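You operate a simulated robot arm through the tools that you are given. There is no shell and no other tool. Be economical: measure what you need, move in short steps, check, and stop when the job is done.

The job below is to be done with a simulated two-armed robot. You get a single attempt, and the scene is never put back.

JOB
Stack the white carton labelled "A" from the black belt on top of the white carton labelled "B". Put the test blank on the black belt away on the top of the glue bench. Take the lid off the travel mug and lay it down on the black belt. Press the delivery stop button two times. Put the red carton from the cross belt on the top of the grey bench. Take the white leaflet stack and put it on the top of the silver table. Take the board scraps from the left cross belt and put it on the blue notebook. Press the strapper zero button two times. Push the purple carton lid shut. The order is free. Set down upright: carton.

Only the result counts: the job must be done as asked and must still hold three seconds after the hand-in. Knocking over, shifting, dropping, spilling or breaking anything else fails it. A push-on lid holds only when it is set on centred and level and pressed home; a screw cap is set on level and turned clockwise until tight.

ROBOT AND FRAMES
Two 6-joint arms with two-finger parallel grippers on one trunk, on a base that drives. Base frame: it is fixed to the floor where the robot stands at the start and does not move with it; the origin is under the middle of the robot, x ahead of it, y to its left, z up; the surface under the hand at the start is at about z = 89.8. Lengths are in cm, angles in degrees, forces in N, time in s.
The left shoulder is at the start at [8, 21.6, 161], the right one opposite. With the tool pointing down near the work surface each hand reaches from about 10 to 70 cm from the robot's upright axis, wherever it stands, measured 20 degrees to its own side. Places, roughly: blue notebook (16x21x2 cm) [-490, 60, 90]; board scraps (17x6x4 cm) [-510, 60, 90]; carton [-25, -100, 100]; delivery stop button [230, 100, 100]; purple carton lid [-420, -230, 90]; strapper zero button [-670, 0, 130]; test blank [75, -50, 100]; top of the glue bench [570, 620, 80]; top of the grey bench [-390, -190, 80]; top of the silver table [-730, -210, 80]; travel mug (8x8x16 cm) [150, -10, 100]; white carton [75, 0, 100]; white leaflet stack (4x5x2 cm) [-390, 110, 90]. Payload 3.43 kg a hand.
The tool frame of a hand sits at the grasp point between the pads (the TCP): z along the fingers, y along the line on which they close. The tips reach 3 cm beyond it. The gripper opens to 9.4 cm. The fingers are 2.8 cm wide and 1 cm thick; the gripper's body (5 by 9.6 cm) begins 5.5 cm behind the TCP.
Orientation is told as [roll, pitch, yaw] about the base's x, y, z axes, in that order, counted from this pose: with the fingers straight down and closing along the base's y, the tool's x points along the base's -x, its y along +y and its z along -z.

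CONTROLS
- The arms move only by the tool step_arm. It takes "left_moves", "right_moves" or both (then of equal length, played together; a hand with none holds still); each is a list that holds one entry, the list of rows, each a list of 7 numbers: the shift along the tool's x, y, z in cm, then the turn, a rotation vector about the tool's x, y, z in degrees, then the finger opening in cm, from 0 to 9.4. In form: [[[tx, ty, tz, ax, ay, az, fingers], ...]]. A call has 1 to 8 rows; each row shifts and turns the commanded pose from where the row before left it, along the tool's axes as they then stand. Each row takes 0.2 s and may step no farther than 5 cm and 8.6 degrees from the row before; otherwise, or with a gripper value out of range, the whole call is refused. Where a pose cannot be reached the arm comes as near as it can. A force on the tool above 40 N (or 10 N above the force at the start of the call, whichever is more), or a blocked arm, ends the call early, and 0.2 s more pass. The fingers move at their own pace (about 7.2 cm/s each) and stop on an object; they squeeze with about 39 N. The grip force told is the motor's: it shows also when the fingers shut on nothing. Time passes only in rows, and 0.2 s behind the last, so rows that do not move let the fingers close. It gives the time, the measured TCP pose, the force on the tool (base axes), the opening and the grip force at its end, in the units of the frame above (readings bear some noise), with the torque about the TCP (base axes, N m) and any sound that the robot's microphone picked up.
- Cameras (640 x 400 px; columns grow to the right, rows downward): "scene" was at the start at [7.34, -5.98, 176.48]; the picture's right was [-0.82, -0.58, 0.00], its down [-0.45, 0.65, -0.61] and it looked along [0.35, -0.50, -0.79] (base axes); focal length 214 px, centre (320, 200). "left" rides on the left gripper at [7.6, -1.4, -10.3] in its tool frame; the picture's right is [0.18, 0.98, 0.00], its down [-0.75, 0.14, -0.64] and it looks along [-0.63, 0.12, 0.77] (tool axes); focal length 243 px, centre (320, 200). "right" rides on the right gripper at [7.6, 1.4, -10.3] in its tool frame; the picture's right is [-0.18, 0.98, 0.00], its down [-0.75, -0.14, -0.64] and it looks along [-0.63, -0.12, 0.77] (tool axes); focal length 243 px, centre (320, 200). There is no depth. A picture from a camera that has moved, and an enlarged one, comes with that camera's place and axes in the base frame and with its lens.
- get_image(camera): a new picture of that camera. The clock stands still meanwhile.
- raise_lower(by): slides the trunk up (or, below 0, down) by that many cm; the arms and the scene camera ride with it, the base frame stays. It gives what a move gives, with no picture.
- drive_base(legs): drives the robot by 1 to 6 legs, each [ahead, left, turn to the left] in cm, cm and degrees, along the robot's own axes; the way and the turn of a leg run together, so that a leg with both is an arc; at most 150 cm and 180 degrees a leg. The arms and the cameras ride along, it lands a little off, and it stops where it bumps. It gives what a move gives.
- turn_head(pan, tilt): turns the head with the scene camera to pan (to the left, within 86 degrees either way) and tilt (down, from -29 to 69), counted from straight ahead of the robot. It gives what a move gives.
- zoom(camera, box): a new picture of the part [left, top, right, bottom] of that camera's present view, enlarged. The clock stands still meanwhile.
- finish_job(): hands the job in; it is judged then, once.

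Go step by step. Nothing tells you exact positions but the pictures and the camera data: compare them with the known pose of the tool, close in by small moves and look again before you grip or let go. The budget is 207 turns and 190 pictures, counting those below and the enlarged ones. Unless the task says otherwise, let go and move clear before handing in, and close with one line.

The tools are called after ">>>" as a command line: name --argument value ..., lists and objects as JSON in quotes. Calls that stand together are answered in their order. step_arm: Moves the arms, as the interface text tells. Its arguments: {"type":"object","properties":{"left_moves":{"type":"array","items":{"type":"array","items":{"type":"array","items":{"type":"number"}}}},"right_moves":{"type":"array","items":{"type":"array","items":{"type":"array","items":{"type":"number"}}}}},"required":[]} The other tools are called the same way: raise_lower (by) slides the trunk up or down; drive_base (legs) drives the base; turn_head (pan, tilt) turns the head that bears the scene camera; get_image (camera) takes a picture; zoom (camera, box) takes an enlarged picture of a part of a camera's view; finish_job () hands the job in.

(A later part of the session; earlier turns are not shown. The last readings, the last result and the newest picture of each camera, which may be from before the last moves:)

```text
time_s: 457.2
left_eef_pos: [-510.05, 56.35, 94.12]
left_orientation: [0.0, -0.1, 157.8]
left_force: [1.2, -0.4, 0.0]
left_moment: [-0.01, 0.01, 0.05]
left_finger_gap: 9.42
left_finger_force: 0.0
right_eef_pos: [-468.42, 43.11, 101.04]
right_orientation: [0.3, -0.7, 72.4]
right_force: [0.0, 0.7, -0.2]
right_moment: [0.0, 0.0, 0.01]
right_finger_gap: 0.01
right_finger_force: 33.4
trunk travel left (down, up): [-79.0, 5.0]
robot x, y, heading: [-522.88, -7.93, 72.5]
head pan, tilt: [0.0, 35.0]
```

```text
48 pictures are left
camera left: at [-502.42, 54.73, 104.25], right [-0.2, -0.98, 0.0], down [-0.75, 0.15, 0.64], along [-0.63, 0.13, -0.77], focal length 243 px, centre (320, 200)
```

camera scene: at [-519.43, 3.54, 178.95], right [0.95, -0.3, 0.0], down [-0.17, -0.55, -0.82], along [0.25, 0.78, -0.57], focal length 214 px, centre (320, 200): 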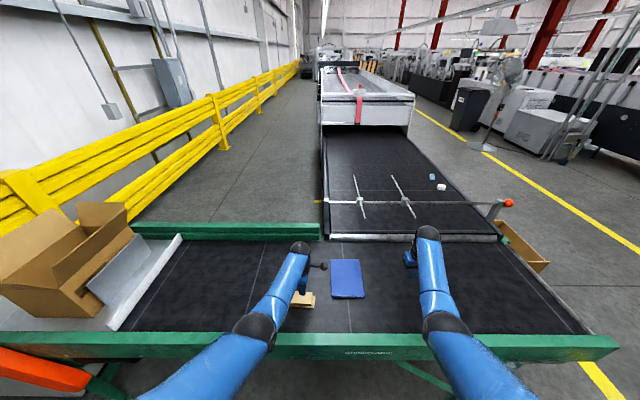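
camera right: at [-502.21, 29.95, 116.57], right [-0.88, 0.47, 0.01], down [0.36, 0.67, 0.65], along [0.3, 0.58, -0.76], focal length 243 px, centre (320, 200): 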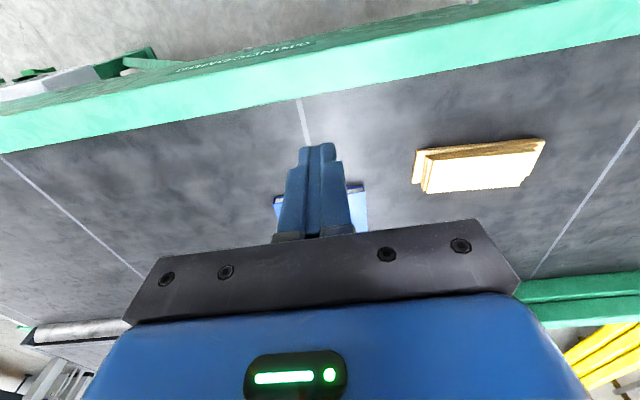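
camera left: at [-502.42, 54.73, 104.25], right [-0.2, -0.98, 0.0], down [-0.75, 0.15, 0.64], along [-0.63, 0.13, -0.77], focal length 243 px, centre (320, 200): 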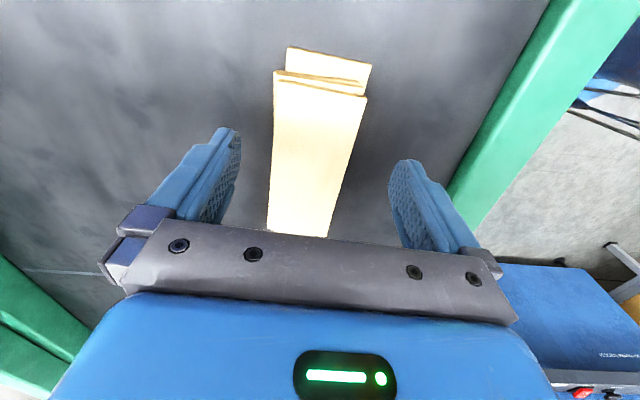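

Now between the fingers and low enough. Lowering 0.8 cm, closing, and lifting.

>>> step_arm --left_moves '[[[0, -0.3, 0.8, 0, 0, 0, 9.4], [0, 0, 0, 0, 0, 0, 3], [0, 0, 0, 0, 0, 0, 3], [0, 0, 0, 0, 0, 0, 3], [0, 0, -2, 0, 0, 0, 3], [0, 0, -3, 0, 0, 0, 3]]]'

>>> get_image --camera "left"

```text
time_s: 458.6
left_eef_pos: [-510.06, 56.52, 98.17]
left_orientation: [-0.1, -0.1, 157.7]
left_force: [-0.1, -0.2, -0.3]
left_moment: [-0.01, 0.01, -0.02]
left_finger_gap: 2.98
left_finger_force: 0.1
right_eef_pos: [-468.37, 43.07, 101.12]
right_orientation: [0.4, -0.8, 72.4]
right_force: [0.1, 0.4, 0.0]
right_moment: [-0.01, -0.03, -0.03]
right_finger_gap: 0.0
right_finger_force: 33.5
trunk travel left (down, up): [-79.0, 5.0]
robot x, y, heading: [-523.23, -7.92, 72.4]
head pan, tilt: [0.0, 35.0]
```

```text
47 pictures are left
camera left: at [-502.32, 54.98, 108.38], right [-0.2, -0.98, 0.0], down [-0.75, 0.15, 0.64], along [-0.63, 0.13, -0.77], focal length 243 px, centre (320, 200)
```

left: 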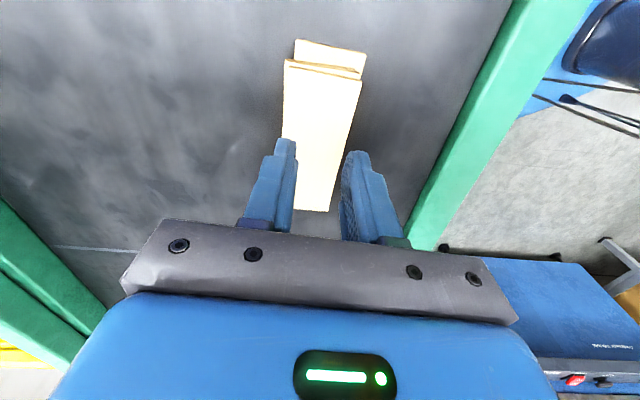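

The fingers slipped off—they must go deeper. I'll open, go down again and feel for the belt surface before closing.

>>> step_arm --left_moves '[[[0, 0, 0, 0, 0, 0, 9.4], [0, 0, 0, 0, 0, 0, 9.4], [0, 0, 3, 0, 0, 0, 9.4], [0, 0, 2.2, 0, 0, 0, 9.4], [0, 0, 0.5, 0, 0, 0, 9.4], [0, 0, 0.5, 0, 0, 0, 9.4], [0, 0, 0.5, 0, 0, 0, 9.4], [0, 0, 0.4, 0, 0, 0, 9.4]]]'

>>> get_image --camera "left"

```text
time_s: 460.4
left_eef_pos: [-510.03, 56.53, 91.07]
left_orientation: [0.0, -0.1, 157.8]
left_force: [-0.2, 0.7, -0.7]
left_moment: [-0.02, 0.01, -0.01]
left_finger_gap: 9.4
left_finger_force: 0.0
right_eef_pos: [-468.25, 43.11, 101.02]
right_orientation: [0.3, -0.7, 72.4]
right_force: [1.1, 0.3, 0.1]
right_moment: [-0.03, 0.0, 0.02]
right_finger_gap: 0.03
right_finger_force: 32.6
trunk travel left (down, up): [-79.0, 5.0]
robot x, y, heading: [-522.83, -8.1, 72.4]
head pan, tilt: [0.0, 35.0]
```

```text
46 pictures are left
camera left: at [-502.36, 55.02, 101.29], right [-0.2, -0.98, 0.0], down [-0.75, 0.15, 0.64], along [-0.63, 0.13, -0.77], focal length 243 px, centre (320, 200)
```

left: 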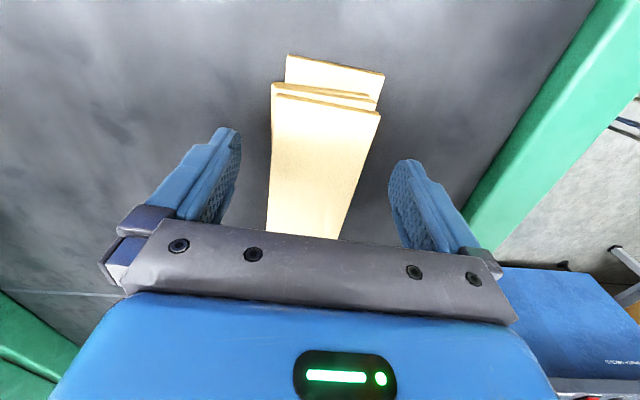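

No contact yet at tip z=88; this belt is lower. Continuing down gently until touch.

>>> step_arm --left_moves '[[[0, 0, 0.5, 0, 0, 0, 9.4], [0, 0, 0.5, 0, 0, 0, 9.4], [0, 0, 0.5, 0, 0, 0, 9.4], [0, 0, 0.5, 0, 0, 0, 9.4], [0, 0, 0.5, 0, 0, 0, 9.4], [0, 0, 0.5, 0, 0, 0, 9.4], [0, 0, 0.5, 0, 0, 0, 9.4]]]'

>>> get_image --camera "left"

```text
time_s: 462.0
left_eef_pos: [-510.57, 55.52, 88.88]
left_orientation: [-0.1, -0.1, 157.9]
left_force: [-0.5, 0.0, 0.2]
left_moment: [0.02, 0.0, -0.01]
left_finger_gap: 9.4
left_finger_force: 0.1
left hand out of reach, approached as far as the arm can: row 2, 4, 6
right_eef_pos: [-468.33, 43.05, 100.96]
right_orientation: [0.4, -0.6, 72.4]
right_force: [-0.2, -0.7, -0.7]
right_moment: [0.02, -0.02, 0.01]
right_finger_gap: 0.0
right_finger_force: 32.8
trunk travel left (down, up): [-79.0, 5.0]
robot x, y, heading: [-522.99, -7.82, 72.6]
head pan, tilt: [0.0, 35.0]
```

```text
45 pictures are left
camera left: at [-502.9, 54.01, 99.11], right [-0.2, -0.98, 0.0], down [-0.75, 0.15, 0.64], along [-0.63, 0.13, -0.77], focal length 243 px, centre (320, 200)
```

left: 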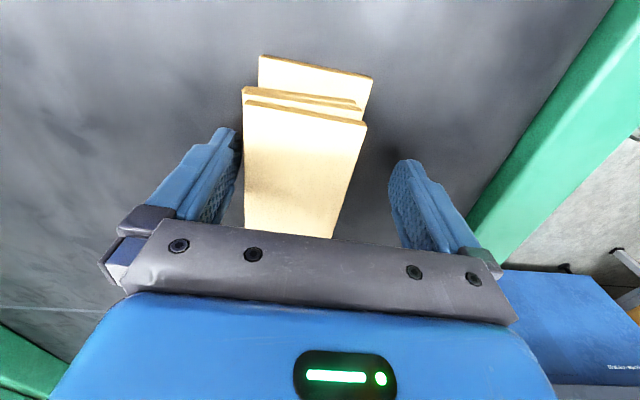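

Still free at tip z≈86. Lowering the trunk 2 cm more, watching the force.

>>> raise_lower --by -1.5

>>> step_arm --left_moves '[[[0, -0.8, 0, 0, 0, 0, 9.4], [0, 0, 0.4, 0, 0, 0, 9.4], [0, 0, 0.4, 0, 0, 0, 9.4], [0, 0, 0.4, 0, 0, 0, 9.4]]]'

>>> get_image --camera "left"

```text
time_s: 462.9
left_eef_pos: [-510.54, 55.59, 88.1]
left_orientation: [-0.3, -0.2, 157.9]
left_force: [-6.3, -12.0, 21.4]
left_moment: [-1.62, 0.41, -0.22]
left_finger_gap: 9.37
left_finger_force: 0.2
right_eef_pos: [-468.37, 42.87, 99.85]
right_orientation: [0.3, -0.8, 72.5]
right_force: [0.8, -0.7, -0.1]
right_moment: [0.03, 0.01, 0.0]
right_finger_gap: 0.0
right_finger_force: 32.6
trunk travel left (down, up): [-77.6, 6.4]
robot x, y, heading: [-522.86, -7.93, 72.3]
head pan, tilt: [0.0, 35.0]
stopped: the force on the tool passed its limit at 45 N (the readings are from after the stop); the commanded pose is now the measured one
```

```text
time_s: 463.7
left_eef_pos: [-510.58, 55.58, 88.01]
left_orientation: [-0.6, -0.1, 157.9]
left_force: [-5.8, -15.3, 26.8]
left_moment: [-1.93, 0.72, -0.01]
left_finger_gap: 9.43
left_finger_force: 0.1
left hand out of reach, approached as far as the arm can: row 1, 3
right_eef_pos: [-468.55, 42.64, 99.87]
right_orientation: [0.3, -0.8, 72.5]
right_force: [-0.3, -0.5, -0.9]
right_moment: [0.0, -0.01, -0.01]
right_finger_gap: 0.0
right_finger_force: 33.2
trunk travel left (down, up): [-77.6, 6.4]
robot x, y, heading: [-523.28, -7.67, 72.4]
head pan, tilt: [0.0, 35.0]
stopped in row 4 (left hand): the force on the tool passed its limit at 44 N (the readings are from after the stop); the commanded pose is now the measured one
```

```text
44 pictures are left
camera left: at [-502.94, 54.0, 98.33], right [-0.2, -0.98, -0.01], down [-0.75, 0.15, 0.64], along [-0.63, 0.13, -0.77], focal length 243 px, centre (320, 200)
```

left: 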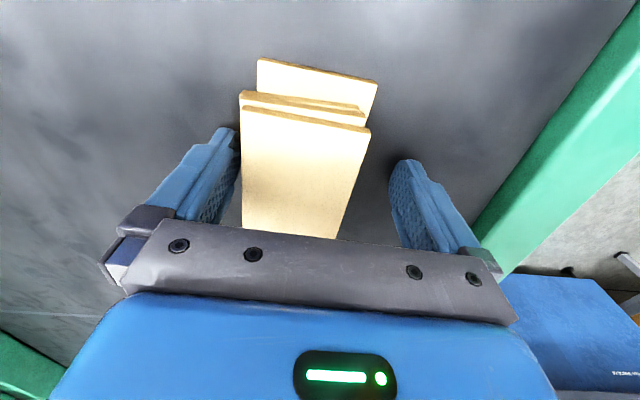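

Belt surface is at z≈85. I'll raise 0.5, shift 0.7 toward the stack centre, and close.

>>> step_arm --left_moves '[[[0, 0, -0.6, 0, 0, 0, 9.4], [0, -0.7, 0, 0, 0, 0, 9.4], [0, 0, 0, 0, 0, 0, 3], [0, 0, 0, 0, 0, 0, 3], [0, 0, 0, 0, 0, 0, 3], [0, 0, 0, 0, 0, 0, 3]]]'

>>> get_image --camera "left"

```text
time_s: 465.1
left_eef_pos: [-510.51, 56.15, 88.68]
left_orientation: [-0.6, -0.1, 157.9]
left_force: [-1.0, -1.4, 3.5]
left_moment: [-0.16, 0.07, 0.05]
left_finger_gap: 5.9
left_finger_force: 38.9
left hand out of reach, approached as far as the arm can: row 2
right_eef_pos: [-468.38, 42.96, 99.66]
right_orientation: [0.3, -0.7, 72.4]
right_force: [-0.8, 0.3, -0.1]
right_moment: [0.01, 0.0, 0.01]
right_finger_gap: 0.0
right_finger_force: 34.0
trunk travel left (down, up): [-77.6, 6.4]
robot x, y, heading: [-523.0, -7.85, 72.5]
head pan, tilt: [0.0, 35.0]
```

```text
43 pictures are left
camera left: at [-502.88, 54.53, 98.94], right [-0.2, -0.98, -0.01], down [-0.75, 0.15, 0.64], along [-0.63, 0.14, -0.77], focal length 243 px, centre (320, 200)
```

left: 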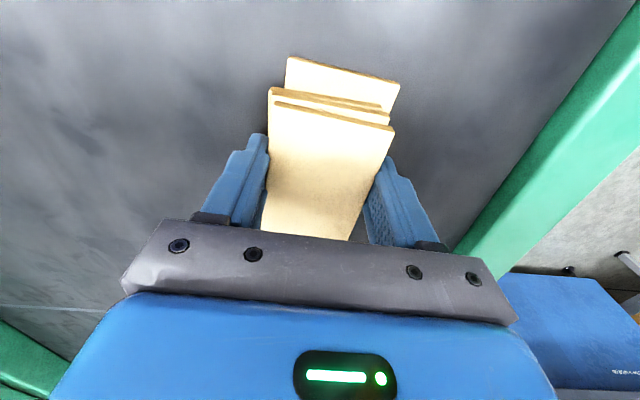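

Gripped at 5.9 cm. The notebook centre, recomputed for the lower surface, is about (-486.5,61). I'll lift and drive the base so the scraps ride over it.

>>> step_arm --left_moves '[[[0, 0, -2, 0, 0, 0, 3], [0, 0, -3, 0, 0, 0, 3], [0, 0, -3, 0, 0, 0, 3]]]'

>>> drive_base --legs '[[11, -21.5, 0]]'

>>> get_image --camera "left"

>>> get_image --camera "scene"

```text
time_s: 465.9
left_eef_pos: [-508.74, 58.97, 94.78]
left_orientation: [-0.5, 0.1, 157.9]
left_force: [-0.7, 0.4, -1.3]
left_moment: [0.01, -0.02, 0.0]
left_finger_gap: 5.86
left_finger_force: 39.0
left hand out of reach, approached as far as the arm can: row 1, 2, 3
right_eef_pos: [-468.46, 43.17, 99.57]
right_orientation: [0.3, -0.7, 72.5]
right_force: [0.0, 0.3, 0.5]
right_moment: [0.01, 0.0, 0.0]
right_finger_gap: 0.01
right_finger_force: 32.9
trunk travel left (down, up): [-77.6, 6.4]
robot x, y, heading: [-523.13, -7.82, 72.2]
head pan, tilt: [0.0, 35.0]
```

```text
time_s: 467.7
left_eef_pos: [-485.62, 62.98, 94.87]
left_orientation: [-0.6, 0.2, 158.1]
left_force: [0.0, -0.6, 0.3]
left_moment: [0.01, -0.05, 0.01]
left_finger_gap: 5.88
left_finger_force: 39.2
right_eef_pos: [-445.11, 47.23, 99.82]
right_orientation: [0.1, -0.6, 72.8]
right_force: [-1.2, 0.4, 0.1]
right_moment: [-0.01, -0.04, -0.01]
right_finger_gap: 0.01
right_finger_force: 32.8
trunk travel left (down, up): [-77.6, 6.4]
robot x, y, heading: [-499.4, -4.22, 72.7]
head pan, tilt: [0.0, 35.0]
```

```text
42 pictures are left
camera left: at [-477.95, 61.39, 105.17], right [-0.2, -0.98, -0.01], down [-0.76, 0.14, 0.64], along [-0.62, 0.13, -0.77], focal length 243 px, centre (320, 200)
```

left: 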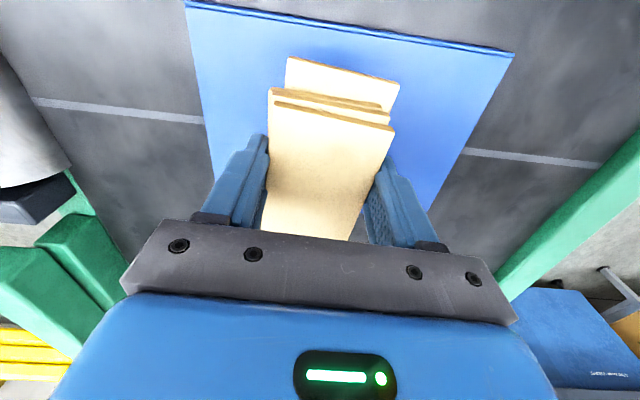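

```text
41 pictures are left
camera scene: at [-496.23, 7.53, 172.52], right [0.95, -0.3, 0.0], down [-0.17, -0.55, -0.82], along [0.25, 0.78, -0.57], focal length 214 px, centre (320, 200)
```

scene: 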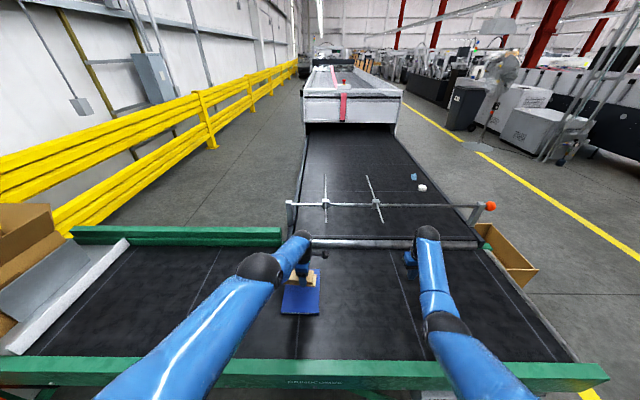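

The scraps sit over the notebook's middle. Lowering gently.

>>> step_arm --left_moves '[[[0, 0.3, 2, 0, 0, 0, 3], [0, 0.3, 1.2, 0, 0, 0, 3], [0, 0.2, 0.4, 0, 0, 0, 3], [0, 0, 0.4, 0, 0, 0, 3]]]'

```text
time_s: 468.7
left_eef_pos: [-485.91, 61.71, 91.1]
left_orientation: [-0.5, 0.0, 158.1]
left_force: [0.3, 0.2, -0.4]
left_moment: [-0.02, 0.01, -0.01]
left_finger_gap: 5.88
left_finger_force: 39.4
left hand out of reach, approached as far as the arm can: row 2
right_eef_pos: [-444.61, 47.2, 99.56]
right_orientation: [0.3, -0.6, 72.7]
right_force: [0.0, -0.3, 0.2]
right_moment: [0.0, 0.01, 0.02]
right_finger_gap: 0.0
right_finger_force: 33.4
trunk travel left (down, up): [-77.6, 6.4]
robot x, y, heading: [-499.27, -4.06, 72.6]
head pan, tilt: [0.0, 35.0]
```

>>> step_arm --left_moves '[[[0, 0, 0.3, 0, 0, 0, 3], [0, 0, 0.3, 0, 0, 0, 3], [0, 0, 0.3, 0, 0, 0, 3]]]'

>>> get_image --camera "left"

```text
time_s: 469.5
left_eef_pos: [-486.1, 61.46, 91.01]
left_orientation: [-0.4, 0.0, 158.1]
left_force: [0.5, -0.7, -0.2]
left_moment: [-0.01, -0.03, 0.01]
left_finger_gap: 5.9
left_finger_force: 39.1
left hand out of reach, approached as far as the arm can: row 1, 3
right_eef_pos: [-444.76, 47.22, 99.65]
right_orientation: [0.3, -0.7, 72.8]
right_force: [1.1, 0.6, -0.7]
right_moment: [-0.02, 0.0, 0.01]
right_finger_gap: 0.01
right_finger_force: 33.0
trunk travel left (down, up): [-77.6, 6.4]
robot x, y, heading: [-499.24, -3.59, 72.5]
head pan, tilt: [0.0, 35.0]
```

```text
40 pictures are left
camera left: at [-478.43, 59.87, 101.23], right [-0.2, -0.98, -0.01], down [-0.75, 0.15, 0.64], along [-0.63, 0.13, -0.77], focal length 243 px, centre (320, 200)
```

left: 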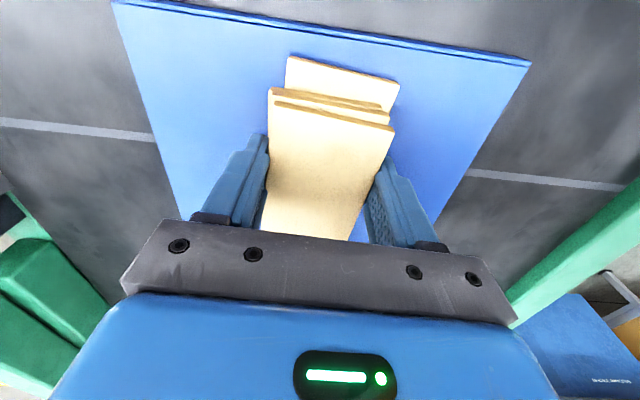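

Arm at its limit; finishing with the trunk in a small step.

>>> raise_lower --by -0.7

>>> raise_lower --by -0.5

```text
time_s: 470.1
left_eef_pos: [-486.09, 61.46, 90.5]
left_orientation: [-0.7, -0.1, 158.1]
left_force: [-1.5, -2.5, 14.5]
left_moment: [-0.43, 0.37, 0.07]
left_finger_gap: 5.9
left_finger_force: 38.6
right_eef_pos: [-444.89, 47.14, 99.06]
right_orientation: [0.3, -0.7, 72.7]
right_force: [-0.6, -0.3, 0.0]
right_moment: [0.03, -0.04, -0.05]
right_finger_gap: 0.0
right_finger_force: 33.0
trunk travel left (down, up): [-76.9, 7.1]
robot x, y, heading: [-499.37, -3.86, 72.9]
head pan, tilt: [0.0, 35.0]
```

```text
time_s: 470.8
left_eef_pos: [-485.96, 61.59, 90.41]
left_orientation: [-1.0, 0.0, 158.0]
left_force: [-4.0, -7.7, 21.2]
left_moment: [-0.86, 0.49, 0.1]
left_finger_gap: 5.87
left_finger_force: 39.0
right_eef_pos: [-444.84, 47.04, 98.54]
right_orientation: [0.3, -0.7, 72.7]
right_force: [-0.4, -0.4, 0.2]
right_moment: [0.0, -0.04, -0.01]
right_finger_gap: 0.03
right_finger_force: 33.0
trunk travel left (down, up): [-76.4, 7.6]
robot x, y, heading: [-499.36, -3.43, 72.8]
head pan, tilt: [0.0, 35.0]
stopped: the force on the tool passed its limit at 42 N (the readings are from after the stop); the commanded pose is now the measured one
```

Resting on the notebook. Opening, then raising with the trunk so the hand goes straight up.

>>> step_arm --left_moves '[[[0, 0, -0.3, 0, 0, 0, 6.5], [0, 0, 0, 0, 0, 0, 9], [0, 0, 0, 0, 0, 0, 9]]]'

>>> raise_lower --by 7.5

>>> get_image --camera "left"

```text
time_s: 471.6
left_eef_pos: [-485.99, 61.64, 90.42]
left_orientation: [-0.8, 0.1, 158.0]
left_force: [-0.7, -0.2, -1.4]
left_moment: [0.02, 0.02, 0.04]
left_finger_gap: 9.0
left_finger_force: 0.1
right_eef_pos: [-444.81, 47.21, 98.48]
right_orientation: [0.3, -0.8, 72.8]
right_force: [-0.2, 0.1, -0.1]
right_moment: [0.0, 0.02, 0.01]
right_finger_gap: 0.0
right_finger_force: 33.1
trunk travel left (down, up): [-76.4, 7.6]
robot x, y, heading: [-499.13, -3.82, 72.6]
head pan, tilt: [0.0, 35.0]
```

```text
time_s: 472.7
left_eef_pos: [-485.76, 61.73, 97.91]
left_orientation: [-1.0, 0.0, 158.1]
left_force: [0.3, 0.3, 0.0]
left_moment: [0.0, -0.05, 0.01]
left_finger_gap: 8.98
left_finger_force: 0.2
right_eef_pos: [-444.77, 47.4, 105.92]
right_orientation: [0.3, -0.5, 72.8]
right_force: [0.4, 0.2, 0.0]
right_moment: [-0.01, -0.02, -0.03]
right_finger_gap: 0.0
right_finger_force: 32.6
trunk travel left (down, up): [-83.9, 0.1]
robot x, y, heading: [-499.15, -3.61, 72.6]
head pan, tilt: [0.0, 35.0]
```

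```text
39 pictures are left
camera left: at [-478.32, 60.09, 108.21], right [-0.2, -0.98, -0.01], down [-0.76, 0.14, 0.64], along [-0.62, 0.14, -0.77], focal length 243 px, centre (320, 200)
```

left: 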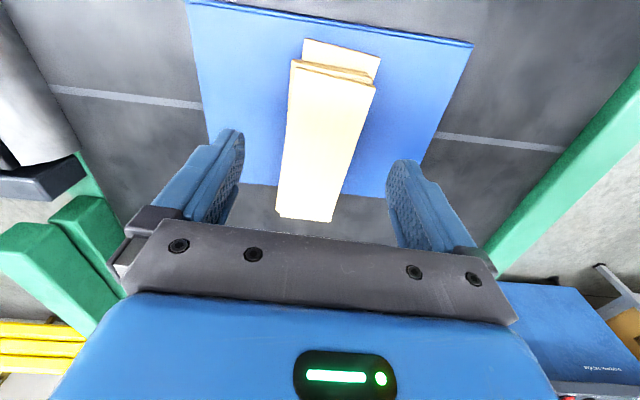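

The scraps lie on the notebook, well supported. Now to the leaflet stack at about (-389,110): back out, go east through the gap, then north.

>>> drive_base --legs '[[-40, 0, 0], [0, 0, -72.6], [149, 14, 0], [100, 0, 0], [0, 0, 90], [150, 0, 0]]'

>>> turn_head --pan 60 --tilt 40

>>> get_image --camera "scene"

```text
time_s: 501.3
left_eef_pos: [-285.2, 195.09, 98.07]
left_orientation: [-0.9, -0.1, -179.2]
left_force: [0.6, -0.7, -0.6]
left_moment: [-0.01, 0.04, 0.0]
left_finger_gap: 9.03
left_finger_force: 0.2
right_eef_pos: [-241.74, 197.53, 106.02]
right_orientation: [0.3, -0.7, 95.4]
right_force: [-0.5, -0.2, -0.6]
right_moment: [-0.05, 0.01, 0.01]
right_finger_gap: 0.0
right_finger_force: 32.6
trunk travel left (down, up): [-83.9, 0.1]
robot x, y, heading: [-272.06, 129.46, 95.0]
head pan, tilt: [0.0, 35.0]
```

```text
time_s: 502.6
left_eef_pos: [-285.22, 195.18, 97.92]
left_orientation: [-0.9, 0.0, -179.2]
left_force: [-1.5, -0.7, 0.1]
left_moment: [0.02, -0.02, -0.02]
left_finger_gap: 9.0
left_finger_force: 0.0
right_eef_pos: [-241.76, 197.78, 105.96]
right_orientation: [0.4, -0.7, 95.4]
right_force: [-0.6, -0.2, 1.0]
right_moment: [-0.02, 0.02, -0.01]
right_finger_gap: 0.03
right_finger_force: 33.5
trunk travel left (down, up): [-83.9, 0.1]
robot x, y, heading: [-272.23, 129.74, 95.4]
head pan, tilt: [60.0, 40.0]
```

```text
38 pictures are left
camera scene: at [-280.28, 136.32, 178.09], right [0.42, 0.91, 0.0], down [0.58, -0.27, -0.77], along [-0.7, 0.32, -0.64], focal length 214 px, centre (320, 200)
```

scene: 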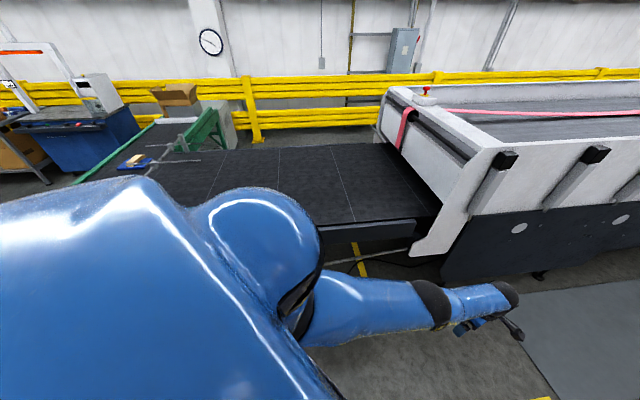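

Turning to face the belt and looking for the leaflet and the floor box.

>>> drive_base --legs '[[0, 0, 65], [30, 0, 0]]'

>>> turn_head --pan 30 --tilt 45

>>> get_image --camera "scene"

```text
time_s: 507.5
left_eef_pos: [-365.06, 153.72, 98.14]
left_orientation: [-1.0, 0.0, -113.2]
left_force: [0.7, -0.5, 0.1]
left_moment: [0.01, 0.05, -0.02]
left_finger_gap: 8.97
left_finger_force: 0.0
right_eef_pos: [-349.71, 194.51, 106.21]
right_orientation: [0.2, -0.8, 161.4]
right_force: [0.7, -0.3, -0.5]
right_moment: [0.06, 0.0, 0.03]
right_finger_gap: 0.02
right_finger_force: 32.9
trunk travel left (down, up): [-83.9, 0.1]
robot x, y, heading: [-300.21, 139.03, 161.3]
head pan, tilt: [60.0, 40.0]
```

```text
time_s: 508.4
left_eef_pos: [-365.43, 153.76, 97.89]
left_orientation: [-0.7, 0.0, -113.0]
left_force: [0.3, 0.3, -0.1]
left_moment: [-0.01, -0.01, 0.03]
left_finger_gap: 8.98
left_finger_force: 0.1
right_eef_pos: [-350.08, 194.62, 105.81]
right_orientation: [0.3, -0.6, 161.4]
right_force: [0.0, 0.2, 0.2]
right_moment: [-0.04, 0.02, 0.0]
right_finger_gap: 0.0
right_finger_force: 33.0
trunk travel left (down, up): [-83.9, 0.1]
robot x, y, heading: [-300.35, 139.27, 161.4]
head pan, tilt: [30.0, 45.0]
```

```text
37 pictures are left
camera scene: at [-311.21, 138.6, 177.35], right [-0.2, 0.98, 0.0], down [0.69, 0.14, -0.71], along [-0.69, -0.14, -0.71], focal length 214 px, centre (320, 200)
```

scene: 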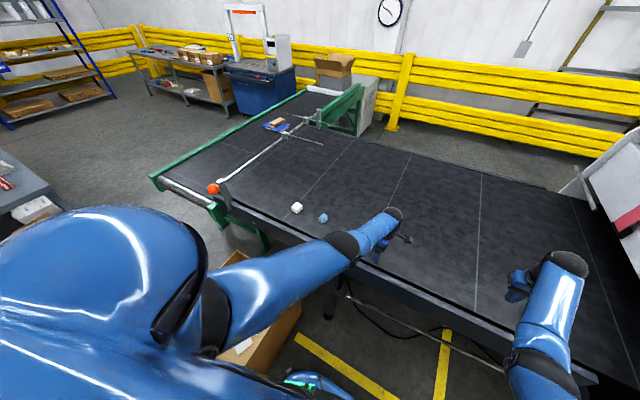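

Leaflet at about (-386,111); the floor box is left of my base. I'll move up a little and zoom on the leaflet for its orientation.

>>> drive_base --legs '[[15, 4, 0]]'

>>> zoom --camera "scene" --box '[250, 170, 362, 250]'

```text
time_s: 509.8
left_eef_pos: [-380.57, 155.01, 98.03]
left_orientation: [-1.0, 0.0, -113.2]
left_force: [0.6, -0.1, -0.1]
left_moment: [-0.01, 0.03, -0.02]
left_finger_gap: 9.0
left_finger_force: 0.0
right_eef_pos: [-365.11, 195.61, 106.21]
right_orientation: [0.4, -0.8, 161.3]
right_force: [0.3, 0.2, 0.7]
right_moment: [-0.02, 0.02, -0.01]
right_finger_gap: 0.03
right_finger_force: 33.3
trunk travel left (down, up): [-83.9, 0.1]
robot x, y, heading: [-315.81, 140.06, 161.2]
head pan, tilt: [30.0, 45.0]
```

```text
5.00 times, centred on (306, 210) of scene
camera zoom: at [-325.95, 139.58, 177.41], right [-0.19, 0.98, 0.0], down [0.69, 0.14, -0.71], along [-0.7, -0.14, -0.7], focal length 1072 px, centre (390, 150)
```

zoom: 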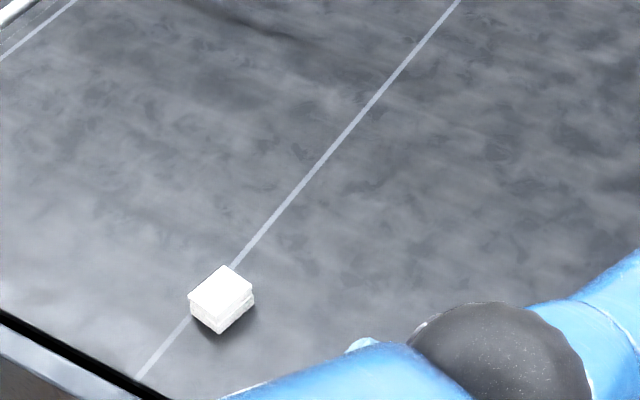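

Leaflet centred near (-388,110), edges at 61°/-29°, so yaw -119 suits the left hand. I'll go around the small blue item by the near side.

>>> step_arm --left_moves '[[[-3.1, 3.5, 0, 0, 0, 0, 9.4], [-3.1, 3.5, 0, 0, 0, 0, 9.4], [-3.1, 3.5, 0, 0, 0, 0, 9.4], [-3.1, 3.5, 0, 0, 0, 0, 9.4], [-3.1, 3.5, 0, 0, 0, 0, 9.4], [-3.1, 3.5, 0, 0, 0, 0, 9.4], [-3.1, 3.5, 0, 0, 0, 0, 9.4]]]'

>>> step_arm --left_moves '[[[-4.2, 1, 0, 0, 0, 0, 9.4], [-4.2, 1, 0, 0, 0, 0, 9.4], [-4.2, 1, 0, 0, 0, 0, 9.4], [-4.2, 1, 0, 0, 0, 6, 9.4]]]'

>>> get_image --camera "left"

```text
time_s: 511.4
left_eef_pos: [-366.69, 125.3, 97.39]
left_orientation: [-0.9, 0.1, -113.5]
left_force: [0.1, -0.1, -0.7]
left_moment: [-0.01, -0.04, -0.01]
left_finger_gap: 9.39
left_finger_force: 0.0
right_eef_pos: [-365.21, 195.73, 106.01]
right_orientation: [0.3, -0.7, 161.3]
right_force: [0.0, 0.0, 0.2]
right_moment: [0.01, 0.04, -0.01]
right_finger_gap: 0.01
right_finger_force: 33.0
trunk travel left (down, up): [-83.9, 0.1]
robot x, y, heading: [-315.51, 139.93, 161.0]
head pan, tilt: [30.0, 45.0]
```

```text
time_s: 512.4
left_eef_pos: [-369.86, 108.32, 97.34]
left_orientation: [-1.0, 0.0, -119.4]
left_force: [-0.2, -0.2, 0.3]
left_moment: [-0.01, -0.01, -0.01]
left_finger_gap: 9.38
left_finger_force: 0.0
right_eef_pos: [-365.4, 195.57, 106.02]
right_orientation: [0.3, -0.6, 161.2]
right_force: [0.0, 0.8, -0.7]
right_moment: [-0.03, 0.04, 0.02]
right_finger_gap: 0.03
right_finger_force: 33.1
trunk travel left (down, up): [-83.9, 0.1]
robot x, y, heading: [-315.51, 140.29, 161.1]
head pan, tilt: [30.0, 45.0]
```

```text
35 pictures are left
camera left: at [-367.16, 115.48, 107.65], right [0.95, -0.32, -0.01], down [-0.24, -0.73, 0.64], along [-0.22, -0.6, -0.77], focal length 243 px, centre (320, 200)
```

left: 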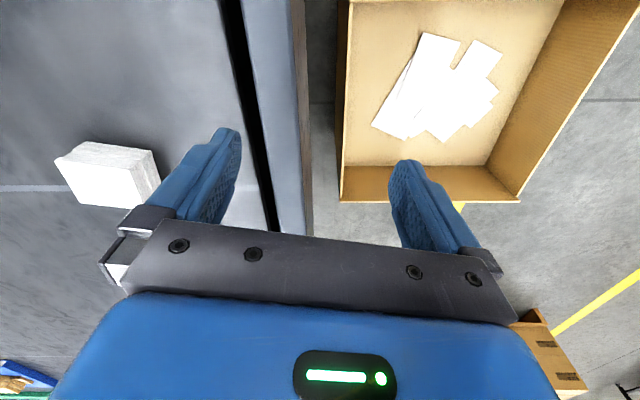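

Moving over the leaflet stack.

>>> step_arm --left_moves '[[[-1.7, -4.0, 0, 0, 0, 0, 9.4], [-1.7, -4.0, 0, 0, 0, 0, 9.4], [-1.7, -4.0, 0, 0, 0, 0, 9.4], [-1.6, -4.0, 0, 0, 0, 0, 9.4]]]'

>>> get_image --camera "left"

```text
time_s: 513.4
left_eef_pos: [-387.34, 110.45, 97.55]
left_orientation: [-0.8, -0.1, -119.4]
left_force: [-0.3, 0.4, -0.1]
left_moment: [0.0, 0.02, 0.01]
left_finger_gap: 9.38
left_finger_force: 0.1
right_eef_pos: [-365.47, 195.67, 105.89]
right_orientation: [0.3, -0.6, 161.3]
right_force: [0.0, 0.3, 0.3]
right_moment: [-0.02, 0.0, 0.01]
right_finger_gap: 0.01
right_finger_force: 33.1
trunk travel left (down, up): [-83.9, 0.1]
robot x, y, heading: [-315.73, 140.16, 161.2]
head pan, tilt: [30.0, 45.0]
```

```text
34 pictures are left
camera left: at [-384.64, 117.8, 107.82], right [0.95, -0.32, -0.01], down [-0.24, -0.73, 0.64], along [-0.22, -0.6, -0.77], focal length 243 px, centre (320, 200)
```

left: 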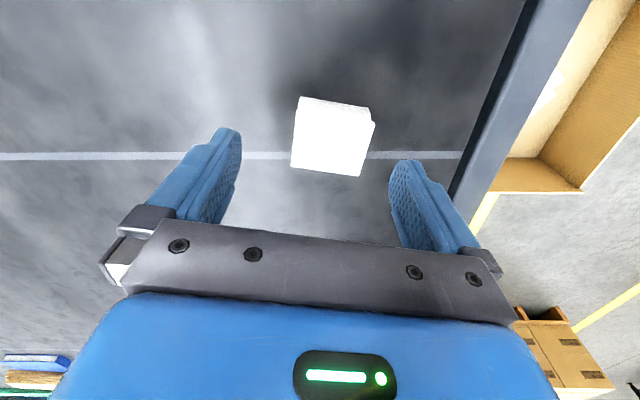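

Good; I'll shift 0.8 cm and lower with the trunk by 4 cm, then close.

>>> step_arm --left_moves '[[[0, 0.8, 0, 0, 0, 0, 9.4]]]'

>>> raise_lower --by -4

>>> step_arm --left_moves '[[[0, 0, 0.3, 0, 0, 0, 9.4], [0, 0, 0, 0, 0, 0, 2], [0, 0, 0, 0, 0, 0, 2], [0, 0, 0, 0, 0, 0, 2]]]'

>>> get_image --camera "left"

```text
time_s: 513.8
left_eef_pos: [-386.57, 110.05, 97.76]
left_orientation: [-0.9, 0.0, -119.3]
left_force: [-0.9, -0.5, 0.1]
left_moment: [-0.02, -0.02, -0.02]
left_finger_gap: 9.41
left_finger_force: 0.1
right_eef_pos: [-365.29, 195.6, 106.11]
right_orientation: [0.3, -0.6, 161.3]
right_force: [-0.5, -0.4, -0.1]
right_moment: [0.01, 0.04, -0.02]
right_finger_gap: 0.0
right_finger_force: 32.7
trunk travel left (down, up): [-83.9, 0.1]
robot x, y, heading: [-315.21, 140.02, 161.3]
head pan, tilt: [30.0, 45.0]
```

```text
time_s: 514.7
left_eef_pos: [-386.4, 109.99, 93.62]
left_orientation: [-0.9, -0.1, -119.3]
left_force: [0.0, 0.3, -0.1]
left_moment: [0.03, 0.03, 0.02]
left_finger_gap: 9.41
left_finger_force: 0.1
right_eef_pos: [-365.24, 195.72, 101.98]
right_orientation: [0.3, -0.7, 161.3]
right_force: [-0.7, -0.3, 0.3]
right_moment: [0.01, -0.05, 0.0]
right_finger_gap: 0.0
right_finger_force: 32.9
trunk travel left (down, up): [-79.9, 4.1]
robot x, y, heading: [-315.33, 139.77, 161.2]
head pan, tilt: [30.0, 45.0]
```

```text
time_s: 515.7
left_eef_pos: [-386.46, 110.05, 93.37]
left_orientation: [-0.9, 0.1, -119.3]
left_force: [0.9, 0.0, 0.2]
left_moment: [-0.04, 0.0, 0.04]
left_finger_gap: 4.9
left_finger_force: 39.3
right_eef_pos: [-365.34, 195.64, 101.96]
right_orientation: [0.3, -0.6, 161.3]
right_force: [1.2, 0.7, 0.2]
right_moment: [-0.02, 0.01, 0.0]
right_finger_gap: 0.0
right_finger_force: 33.2
trunk travel left (down, up): [-79.9, 4.1]
robot x, y, heading: [-315.82, 139.63, 160.9]
head pan, tilt: [30.0, 45.0]
```

```text
33 pictures are left
camera left: at [-383.83, 117.31, 103.7], right [0.95, -0.32, -0.01], down [-0.24, -0.73, 0.64], along [-0.22, -0.6, -0.77], focal length 243 px, centre (320, 200)
```

left: 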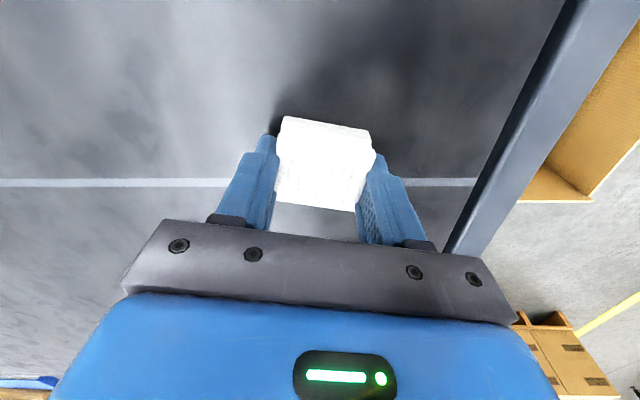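

Leaflet gripped. Raising, backing off, then tucking the left hand before driving.

>>> raise_lower --by 4.1

>>> drive_base --legs '[[-35, 0, 0]]'

>>> step_arm --left_moves '[[[4.6, -0.9, 0, 0, 0, 0, 2], [4.6, -0.9, 0, 0, 0, 0, 2], [4.6, -0.9, 0, 0, 0, 0, 2], [4.6, -0.9, 0, 0, 0, 0, 2], [4.6, -0.9, 0, 0, 0, 0, 2], [4.6, -0.9, 0, 0, 0, 0, 2], [4.6, -0.9, 0, 0, 0, 0, 2]]]' --right_moves '[[[0, 3, 0, 0, 0, 0, 0], [0, 3, 0, 0, 0, 0, 0], [0, 3, 0, 0, 0, 0, 0], [0, 3, 0, 0, 0, 0, 0], [0, 2, 0, 0, 0, 0, 0], [0, 0, 0, 0, 0, 0, 0], [0, 0, 0, 0, 0, 0, 0]]]'

>>> drive_base --legs '[[0, 0, 109], [150, 0, 0], [5, 0, 0], [0, 0, -90], [150, 0, 0], [90, 0, 0]]'

>>> turn_head --pan 10 --tilt 30

>>> get_image --camera "scene"

```text
time_s: 516.5
left_eef_pos: [-386.49, 109.99, 97.58]
left_orientation: [-0.9, -0.1, -119.3]
left_force: [0.1, 0.0, -0.2]
left_moment: [0.02, 0.01, -0.03]
left_finger_gap: 4.9
left_finger_force: 39.0
right_eef_pos: [-365.31, 195.64, 105.9]
right_orientation: [0.3, -0.5, 161.3]
right_force: [1.1, 0.2, 0.1]
right_moment: [0.02, 0.0, -0.03]
right_finger_gap: 0.0
right_finger_force: 32.9
trunk travel left (down, up): [-84.0, 0.0]
robot x, y, heading: [-315.39, 139.84, 161.3]
head pan, tilt: [30.0, 45.0]
```

```text
time_s: 518.8
left_eef_pos: [-352.91, 98.54, 97.32]
left_orientation: [-0.7, 0.0, -119.2]
left_force: [-0.3, 0.1, -0.3]
left_moment: [-0.05, -0.02, 0.04]
left_finger_gap: 4.87
left_finger_force: 39.3
right_eef_pos: [-331.85, 184.2, 105.74]
right_orientation: [0.4, -0.4, 161.5]
right_force: [-0.3, 0.2, 0.4]
right_moment: [-0.01, 0.0, 0.03]
right_finger_gap: 0.0
right_finger_force: 32.5
trunk travel left (down, up): [-84.0, 0.0]
robot x, y, heading: [-281.88, 128.47, 161.5]
head pan, tilt: [30.0, 45.0]
```

```text
time_s: 520.4
left_eef_pos: [-342.32, 129.7, 97.68]
left_orientation: [-0.9, -0.1, -119.2]
left_force: [0.5, -0.1, 0.0]
left_moment: [0.0, 0.0, 0.01]
left_finger_gap: 4.89
left_finger_force: 39.1
right_eef_pos: [-335.74, 170.86, 106.08]
right_orientation: [0.4, -0.7, 161.4]
right_force: [-0.5, -0.5, -1.0]
right_moment: [-0.01, -0.03, 0.02]
right_finger_gap: 0.01
right_finger_force: 33.0
trunk travel left (down, up): [-84.0, 0.0]
robot x, y, heading: [-281.94, 128.39, 161.3]
head pan, tilt: [30.0, 45.0]
```

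```text
time_s: 527.0
left_eef_pos: [-264.59, 56.66, 98.05]
left_orientation: [-1.2, -0.2, -11.4]
left_force: [-0.6, 0.4, -0.7]
left_moment: [-0.1, -0.02, 0.02]
left_finger_gap: 4.88
left_finger_force: 38.9
right_eef_pos: [-305.82, 50.27, 106.53]
right_orientation: [0.4, -1.0, -90.9]
right_force: [0.0, 1.2, 0.5]
right_moment: [-0.05, -0.04, -0.01]
right_finger_gap: 0.01
right_finger_force: 32.8
trunk travel left (down, up): [-84.0, 0.0]
robot x, y, heading: [-282.08, 114.13, -90.9]
head pan, tilt: [30.0, 45.0]
stopped in leg 2: the robot was blocked; the commanded pose is now the measured one
```

```text
time_s: 527.8
left_eef_pos: [-264.46, 56.03, 97.74]
left_orientation: [-0.8, -0.1, -11.4]
left_force: [0.4, -0.4, 0.1]
left_moment: [0.01, -0.02, 0.0]
left_finger_gap: 4.89
left_finger_force: 39.5
right_eef_pos: [-305.66, 49.56, 106.11]
right_orientation: [0.2, -0.6, -90.8]
right_force: [-0.6, -0.6, -0.2]
right_moment: [0.0, -0.01, -0.04]
right_finger_gap: 0.0
right_finger_force: 32.9
trunk travel left (down, up): [-84.0, 0.0]
robot x, y, heading: [-282.03, 113.68, -90.7]
head pan, tilt: [10.0, 30.0]
```

```text
32 pictures are left
camera scene: at [-280.64, 102.16, 179.71], right [-0.99, -0.16, 0.0], down [-0.08, 0.49, -0.87], along [0.14, -0.85, -0.5], focal length 214 px, centre (320, 200)
```

scene: 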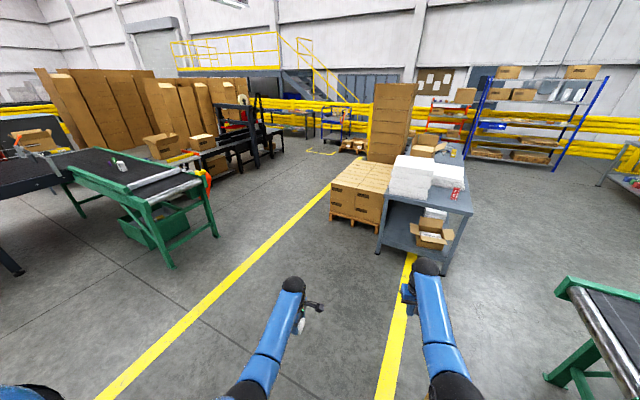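

The base touched the floor carton at its right; it did not move me further. I'll step left and carry on, then west.

>>> drive_base --legs '[[0, 32, 0], [142, 0, 0], [0, 0, -89], [150, 0, 0], [115, 0, 0]]'

>>> turn_head --pan 0 --tilt 25

>>> get_image --camera "scene"

```text
time_s: 552.7
left_eef_pos: [-569.2, -55.54, 97.72]
left_orientation: [-1.0, -0.1, -99.8]
left_force: [0.1, -0.1, -0.1]
left_moment: [-0.01, -0.01, 0.02]
left_finger_gap: 4.91
left_finger_force: 39.6
right_eef_pos: [-576.72, -14.43, 106.19]
right_orientation: [0.3, -0.5, -179.1]
right_force: [-0.1, 0.7, -0.3]
right_moment: [-0.01, 0.01, 0.02]
right_finger_gap: 0.01
right_finger_force: 33.6
trunk travel left (down, up): [-84.0, 0.0]
robot x, y, heading: [-511.56, -36.24, -179.5]
head pan, tilt: [10.0, 30.0]
```

```text
time_s: 553.4
left_eef_pos: [-569.15, -55.29, 97.72]
left_orientation: [-1.0, -0.1, -99.7]
left_force: [0.3, -0.5, 0.0]
left_moment: [0.0, -0.03, 0.01]
left_finger_gap: 4.88
left_finger_force: 39.4
right_eef_pos: [-576.82, -14.28, 106.06]
right_orientation: [0.2, -0.6, -179.1]
right_force: [0.2, 0.2, -0.4]
right_moment: [0.0, -0.03, -0.01]
right_finger_gap: 0.0
right_finger_force: 32.9
trunk travel left (down, up): [-84.0, 0.0]
robot x, y, heading: [-511.7, -36.19, -179.2]
head pan, tilt: [0.0, 25.0]
```

```text
31 pictures are left
camera scene: at [-523.9, -36.15, 180.52], right [-0.01, 1.0, 0.0], down [0.42, 0.01, -0.91], along [-0.91, -0.01, -0.42], focal length 214 px, centre (320, 200)
```

scene: 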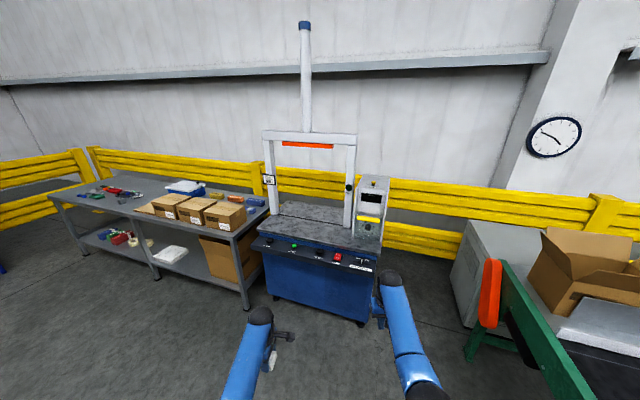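

Zooming on the strapper's control panel and the silver table.

>>> zoom --camera "scene" --box '[250, 170, 394, 284]'

>>> zoom --camera "scene" --box '[40, 165, 280, 315]'

```text
3.51 times, centred on (322, 227) of scene
camera zoom: at [-523.9, -36.15, 180.52], right [-0.01, 1.0, 0.0], down [0.42, 0.01, -0.91], along [-0.91, -0.01, -0.42], focal length 752 px, centre (313, 105)
```

zoom: 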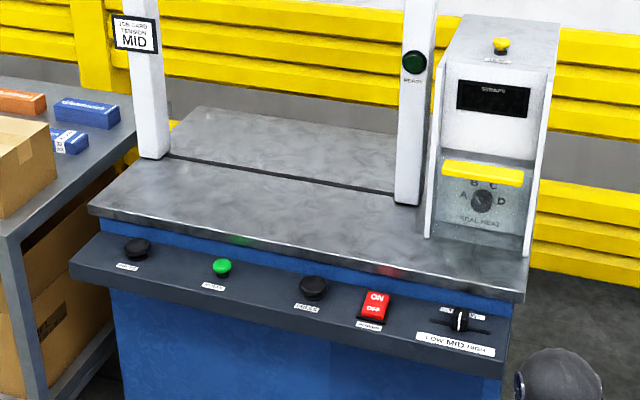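

```text
2.67 times, centred on (160, 240) of scene
camera zoom: at [-523.9, -36.15, 180.52], right [-0.01, 1.0, 0.0], down [0.42, 0.01, -0.91], along [-0.91, -0.01, -0.42], focal length 572 px, centre (747, 93)
```

zoom: 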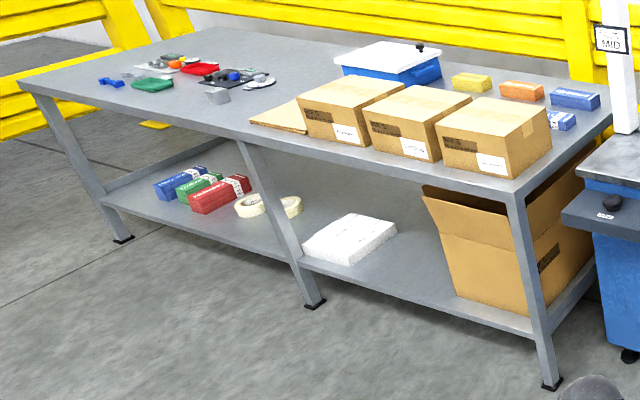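

The yellow button on top of the STRAPS counter, at about (-661.6,-1.2,130), matches the strapper zero. I'll extend the right hand up and out and draw the left (with the leaflet) back.

>>> step_arm --right_moves '[[[-2, 0, -4.3, 0, 0, 0, 0], [-2, 0, -4.3, 0, 0, 0, 0], [-2, 0, -4.3, 0, 0, 0, 0], [-2, 0, -4.3, 0, 0, 0, 0], [-2, 0, -4.3, 0, 0, 0, 0], [-2, 0, -4.3, 0, 0, 0, 0], [-1, 0, -4.3, 0, 0, 0, 0]]]' --left_moves '[[[0.7, 4, 0, 0, 0, 0, 2], [0.7, 4, 0, 0, 0, 0, 2], [0.7, 4, 0, 0, 0, 0, 2], [0.5, 3, 0, 0, 0, 0, 2], [0, 0, 0, 0, 0, 0, 2], [0, 0, 0, 0, 0, 0, 2], [0, 0, 0, 0, 0, 0, 2]]]'

>>> zoom --camera "scene" --box '[345, 170, 409, 210]'

```text
time_s: 555.0
left_eef_pos: [-553.92, -55.51, 97.8]
left_orientation: [-0.8, -0.1, -99.7]
left_force: [-0.7, 0.1, -0.6]
left_moment: [-0.03, 0.04, -0.02]
left_finger_gap: 4.91
left_finger_force: 38.8
right_eef_pos: [-588.24, -14.36, 136.51]
right_orientation: [0.3, -0.7, -179.1]
right_force: [1.1, -0.3, -0.4]
right_moment: [-0.02, 0.01, 0.0]
right_finger_gap: 0.03
right_finger_force: 32.4
right hand out of reach, approached as far as the arm can: row 7
trunk travel left (down, up): [-84.0, 0.0]
robot x, y, heading: [-511.82, -36.1, -179.2]
head pan, tilt: [0.0, 25.0]
```

```text
10.00 times, centred on (377, 190) of scene
camera zoom: at [-523.78, -36.17, 180.52], right [-0.01, 1.0, 0.0], down [0.42, 0.01, -0.91], along [-0.91, -0.01, -0.42], focal length 2145 px, centre (-250, 300)
```

zoom: 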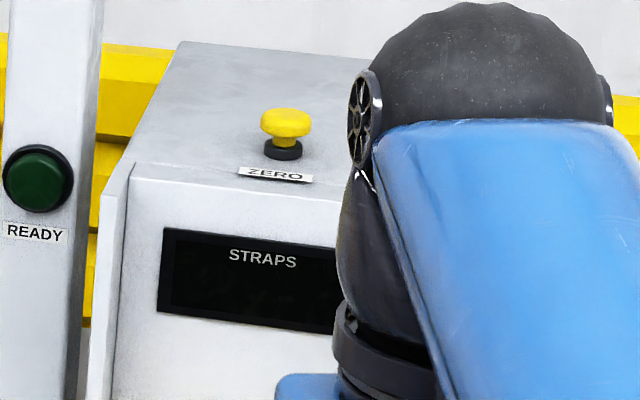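

The label reads ZERO. Driving 58 cm ahead and 13 cm right so the hand stops just short of the button.

>>> drive_base --legs '[[58, -13, 0]]'

>>> get_image --camera "right"

```text
time_s: 558.4
left_eef_pos: [-611.76, -43.48, 97.82]
left_orientation: [-1.0, -0.1, -99.5]
left_force: [0.3, 0.3, -0.7]
left_moment: [0.0, -0.01, 0.0]
left_finger_gap: 4.87
left_finger_force: 39.1
right_eef_pos: [-646.18, -2.42, 136.52]
right_orientation: [0.3, -0.8, -178.9]
right_force: [1.3, -0.4, -0.5]
right_moment: [-0.01, 0.0, 0.02]
right_finger_gap: 0.0
right_finger_force: 34.0
trunk travel left (down, up): [-84.0, 0.0]
robot x, y, heading: [-569.82, -23.85, -179.2]
head pan, tilt: [0.0, 25.0]
```

```text
27 pictures are left
camera right: at [-638.32, -3.68, 146.68], right [-0.16, -0.99, 0.01], down [-0.75, 0.13, 0.65], along [-0.64, 0.1, -0.76], focal length 243 px, centre (320, 200)
```

right: 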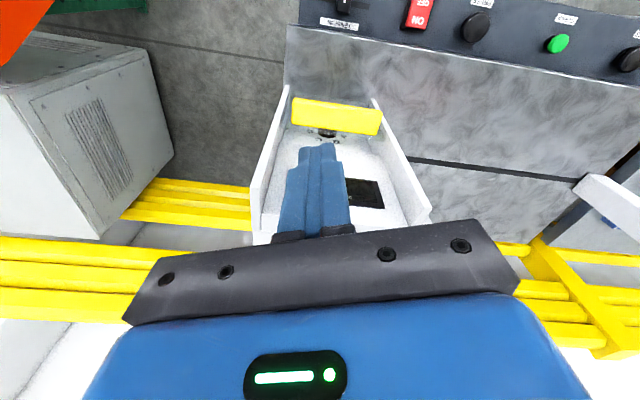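

The button top is likely near z≈133–134 at x≈-655. I'll raise the hand more before moving over it.

>>> step_arm --right_moves '[[[-1, 0, -2.5, 0, 0, 0, 0], [-1, 0, -2.5, 0, 0, 0, 0], [-1.5, 0, -2, 0, 0, 0, 0]]]'

>>> get_image --camera "right"

>>> zoom --camera "scene" --box '[330, 130, 458, 210]'

```text
time_s: 559.2
left_eef_pos: [-611.92, -43.57, 97.65]
left_orientation: [-0.8, -0.1, -99.3]
left_force: [0.7, 0.1, -0.2]
left_moment: [-0.01, 0.01, 0.02]
left_finger_gap: 4.85
left_finger_force: 39.0
right_eef_pos: [-645.64, -2.49, 141.11]
right_orientation: [0.3, -0.7, -178.8]
right_force: [0.0, -0.2, -0.1]
right_moment: [-0.02, -0.02, 0.01]
right_finger_gap: 0.0
right_finger_force: 32.5
right hand out of reach, approached as far as the arm can: row 1, 2, 3
trunk travel left (down, up): [-84.0, 0.0]
robot x, y, heading: [-569.67, -23.85, -179.1]
head pan, tilt: [0.0, 25.0]
```

```text
26 pictures are left
camera right: at [-637.8, -3.68, 151.33], right [-0.16, -0.99, 0.01], down [-0.75, 0.13, 0.65], along [-0.64, 0.1, -0.76], focal length 243 px, centre (320, 200)
```

right: 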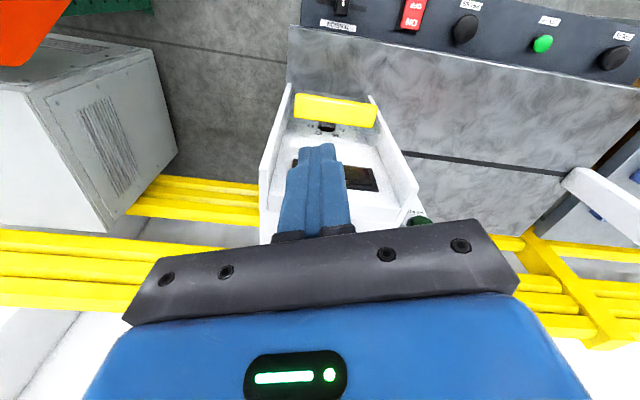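

```text
5.00 times, centred on (394, 170) of scene
camera zoom: at [-581.88, -23.94, 180.51], right [-0.02, 1.0, 0.0], down [0.42, 0.01, -0.91], along [-0.91, -0.02, -0.42], focal length 1072 px, centre (-50, 350)
```

zoom: 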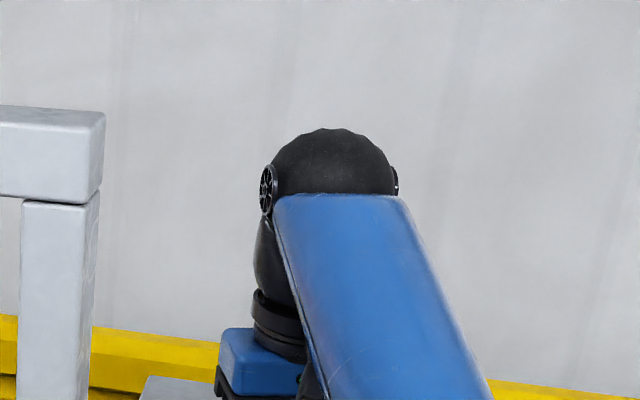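

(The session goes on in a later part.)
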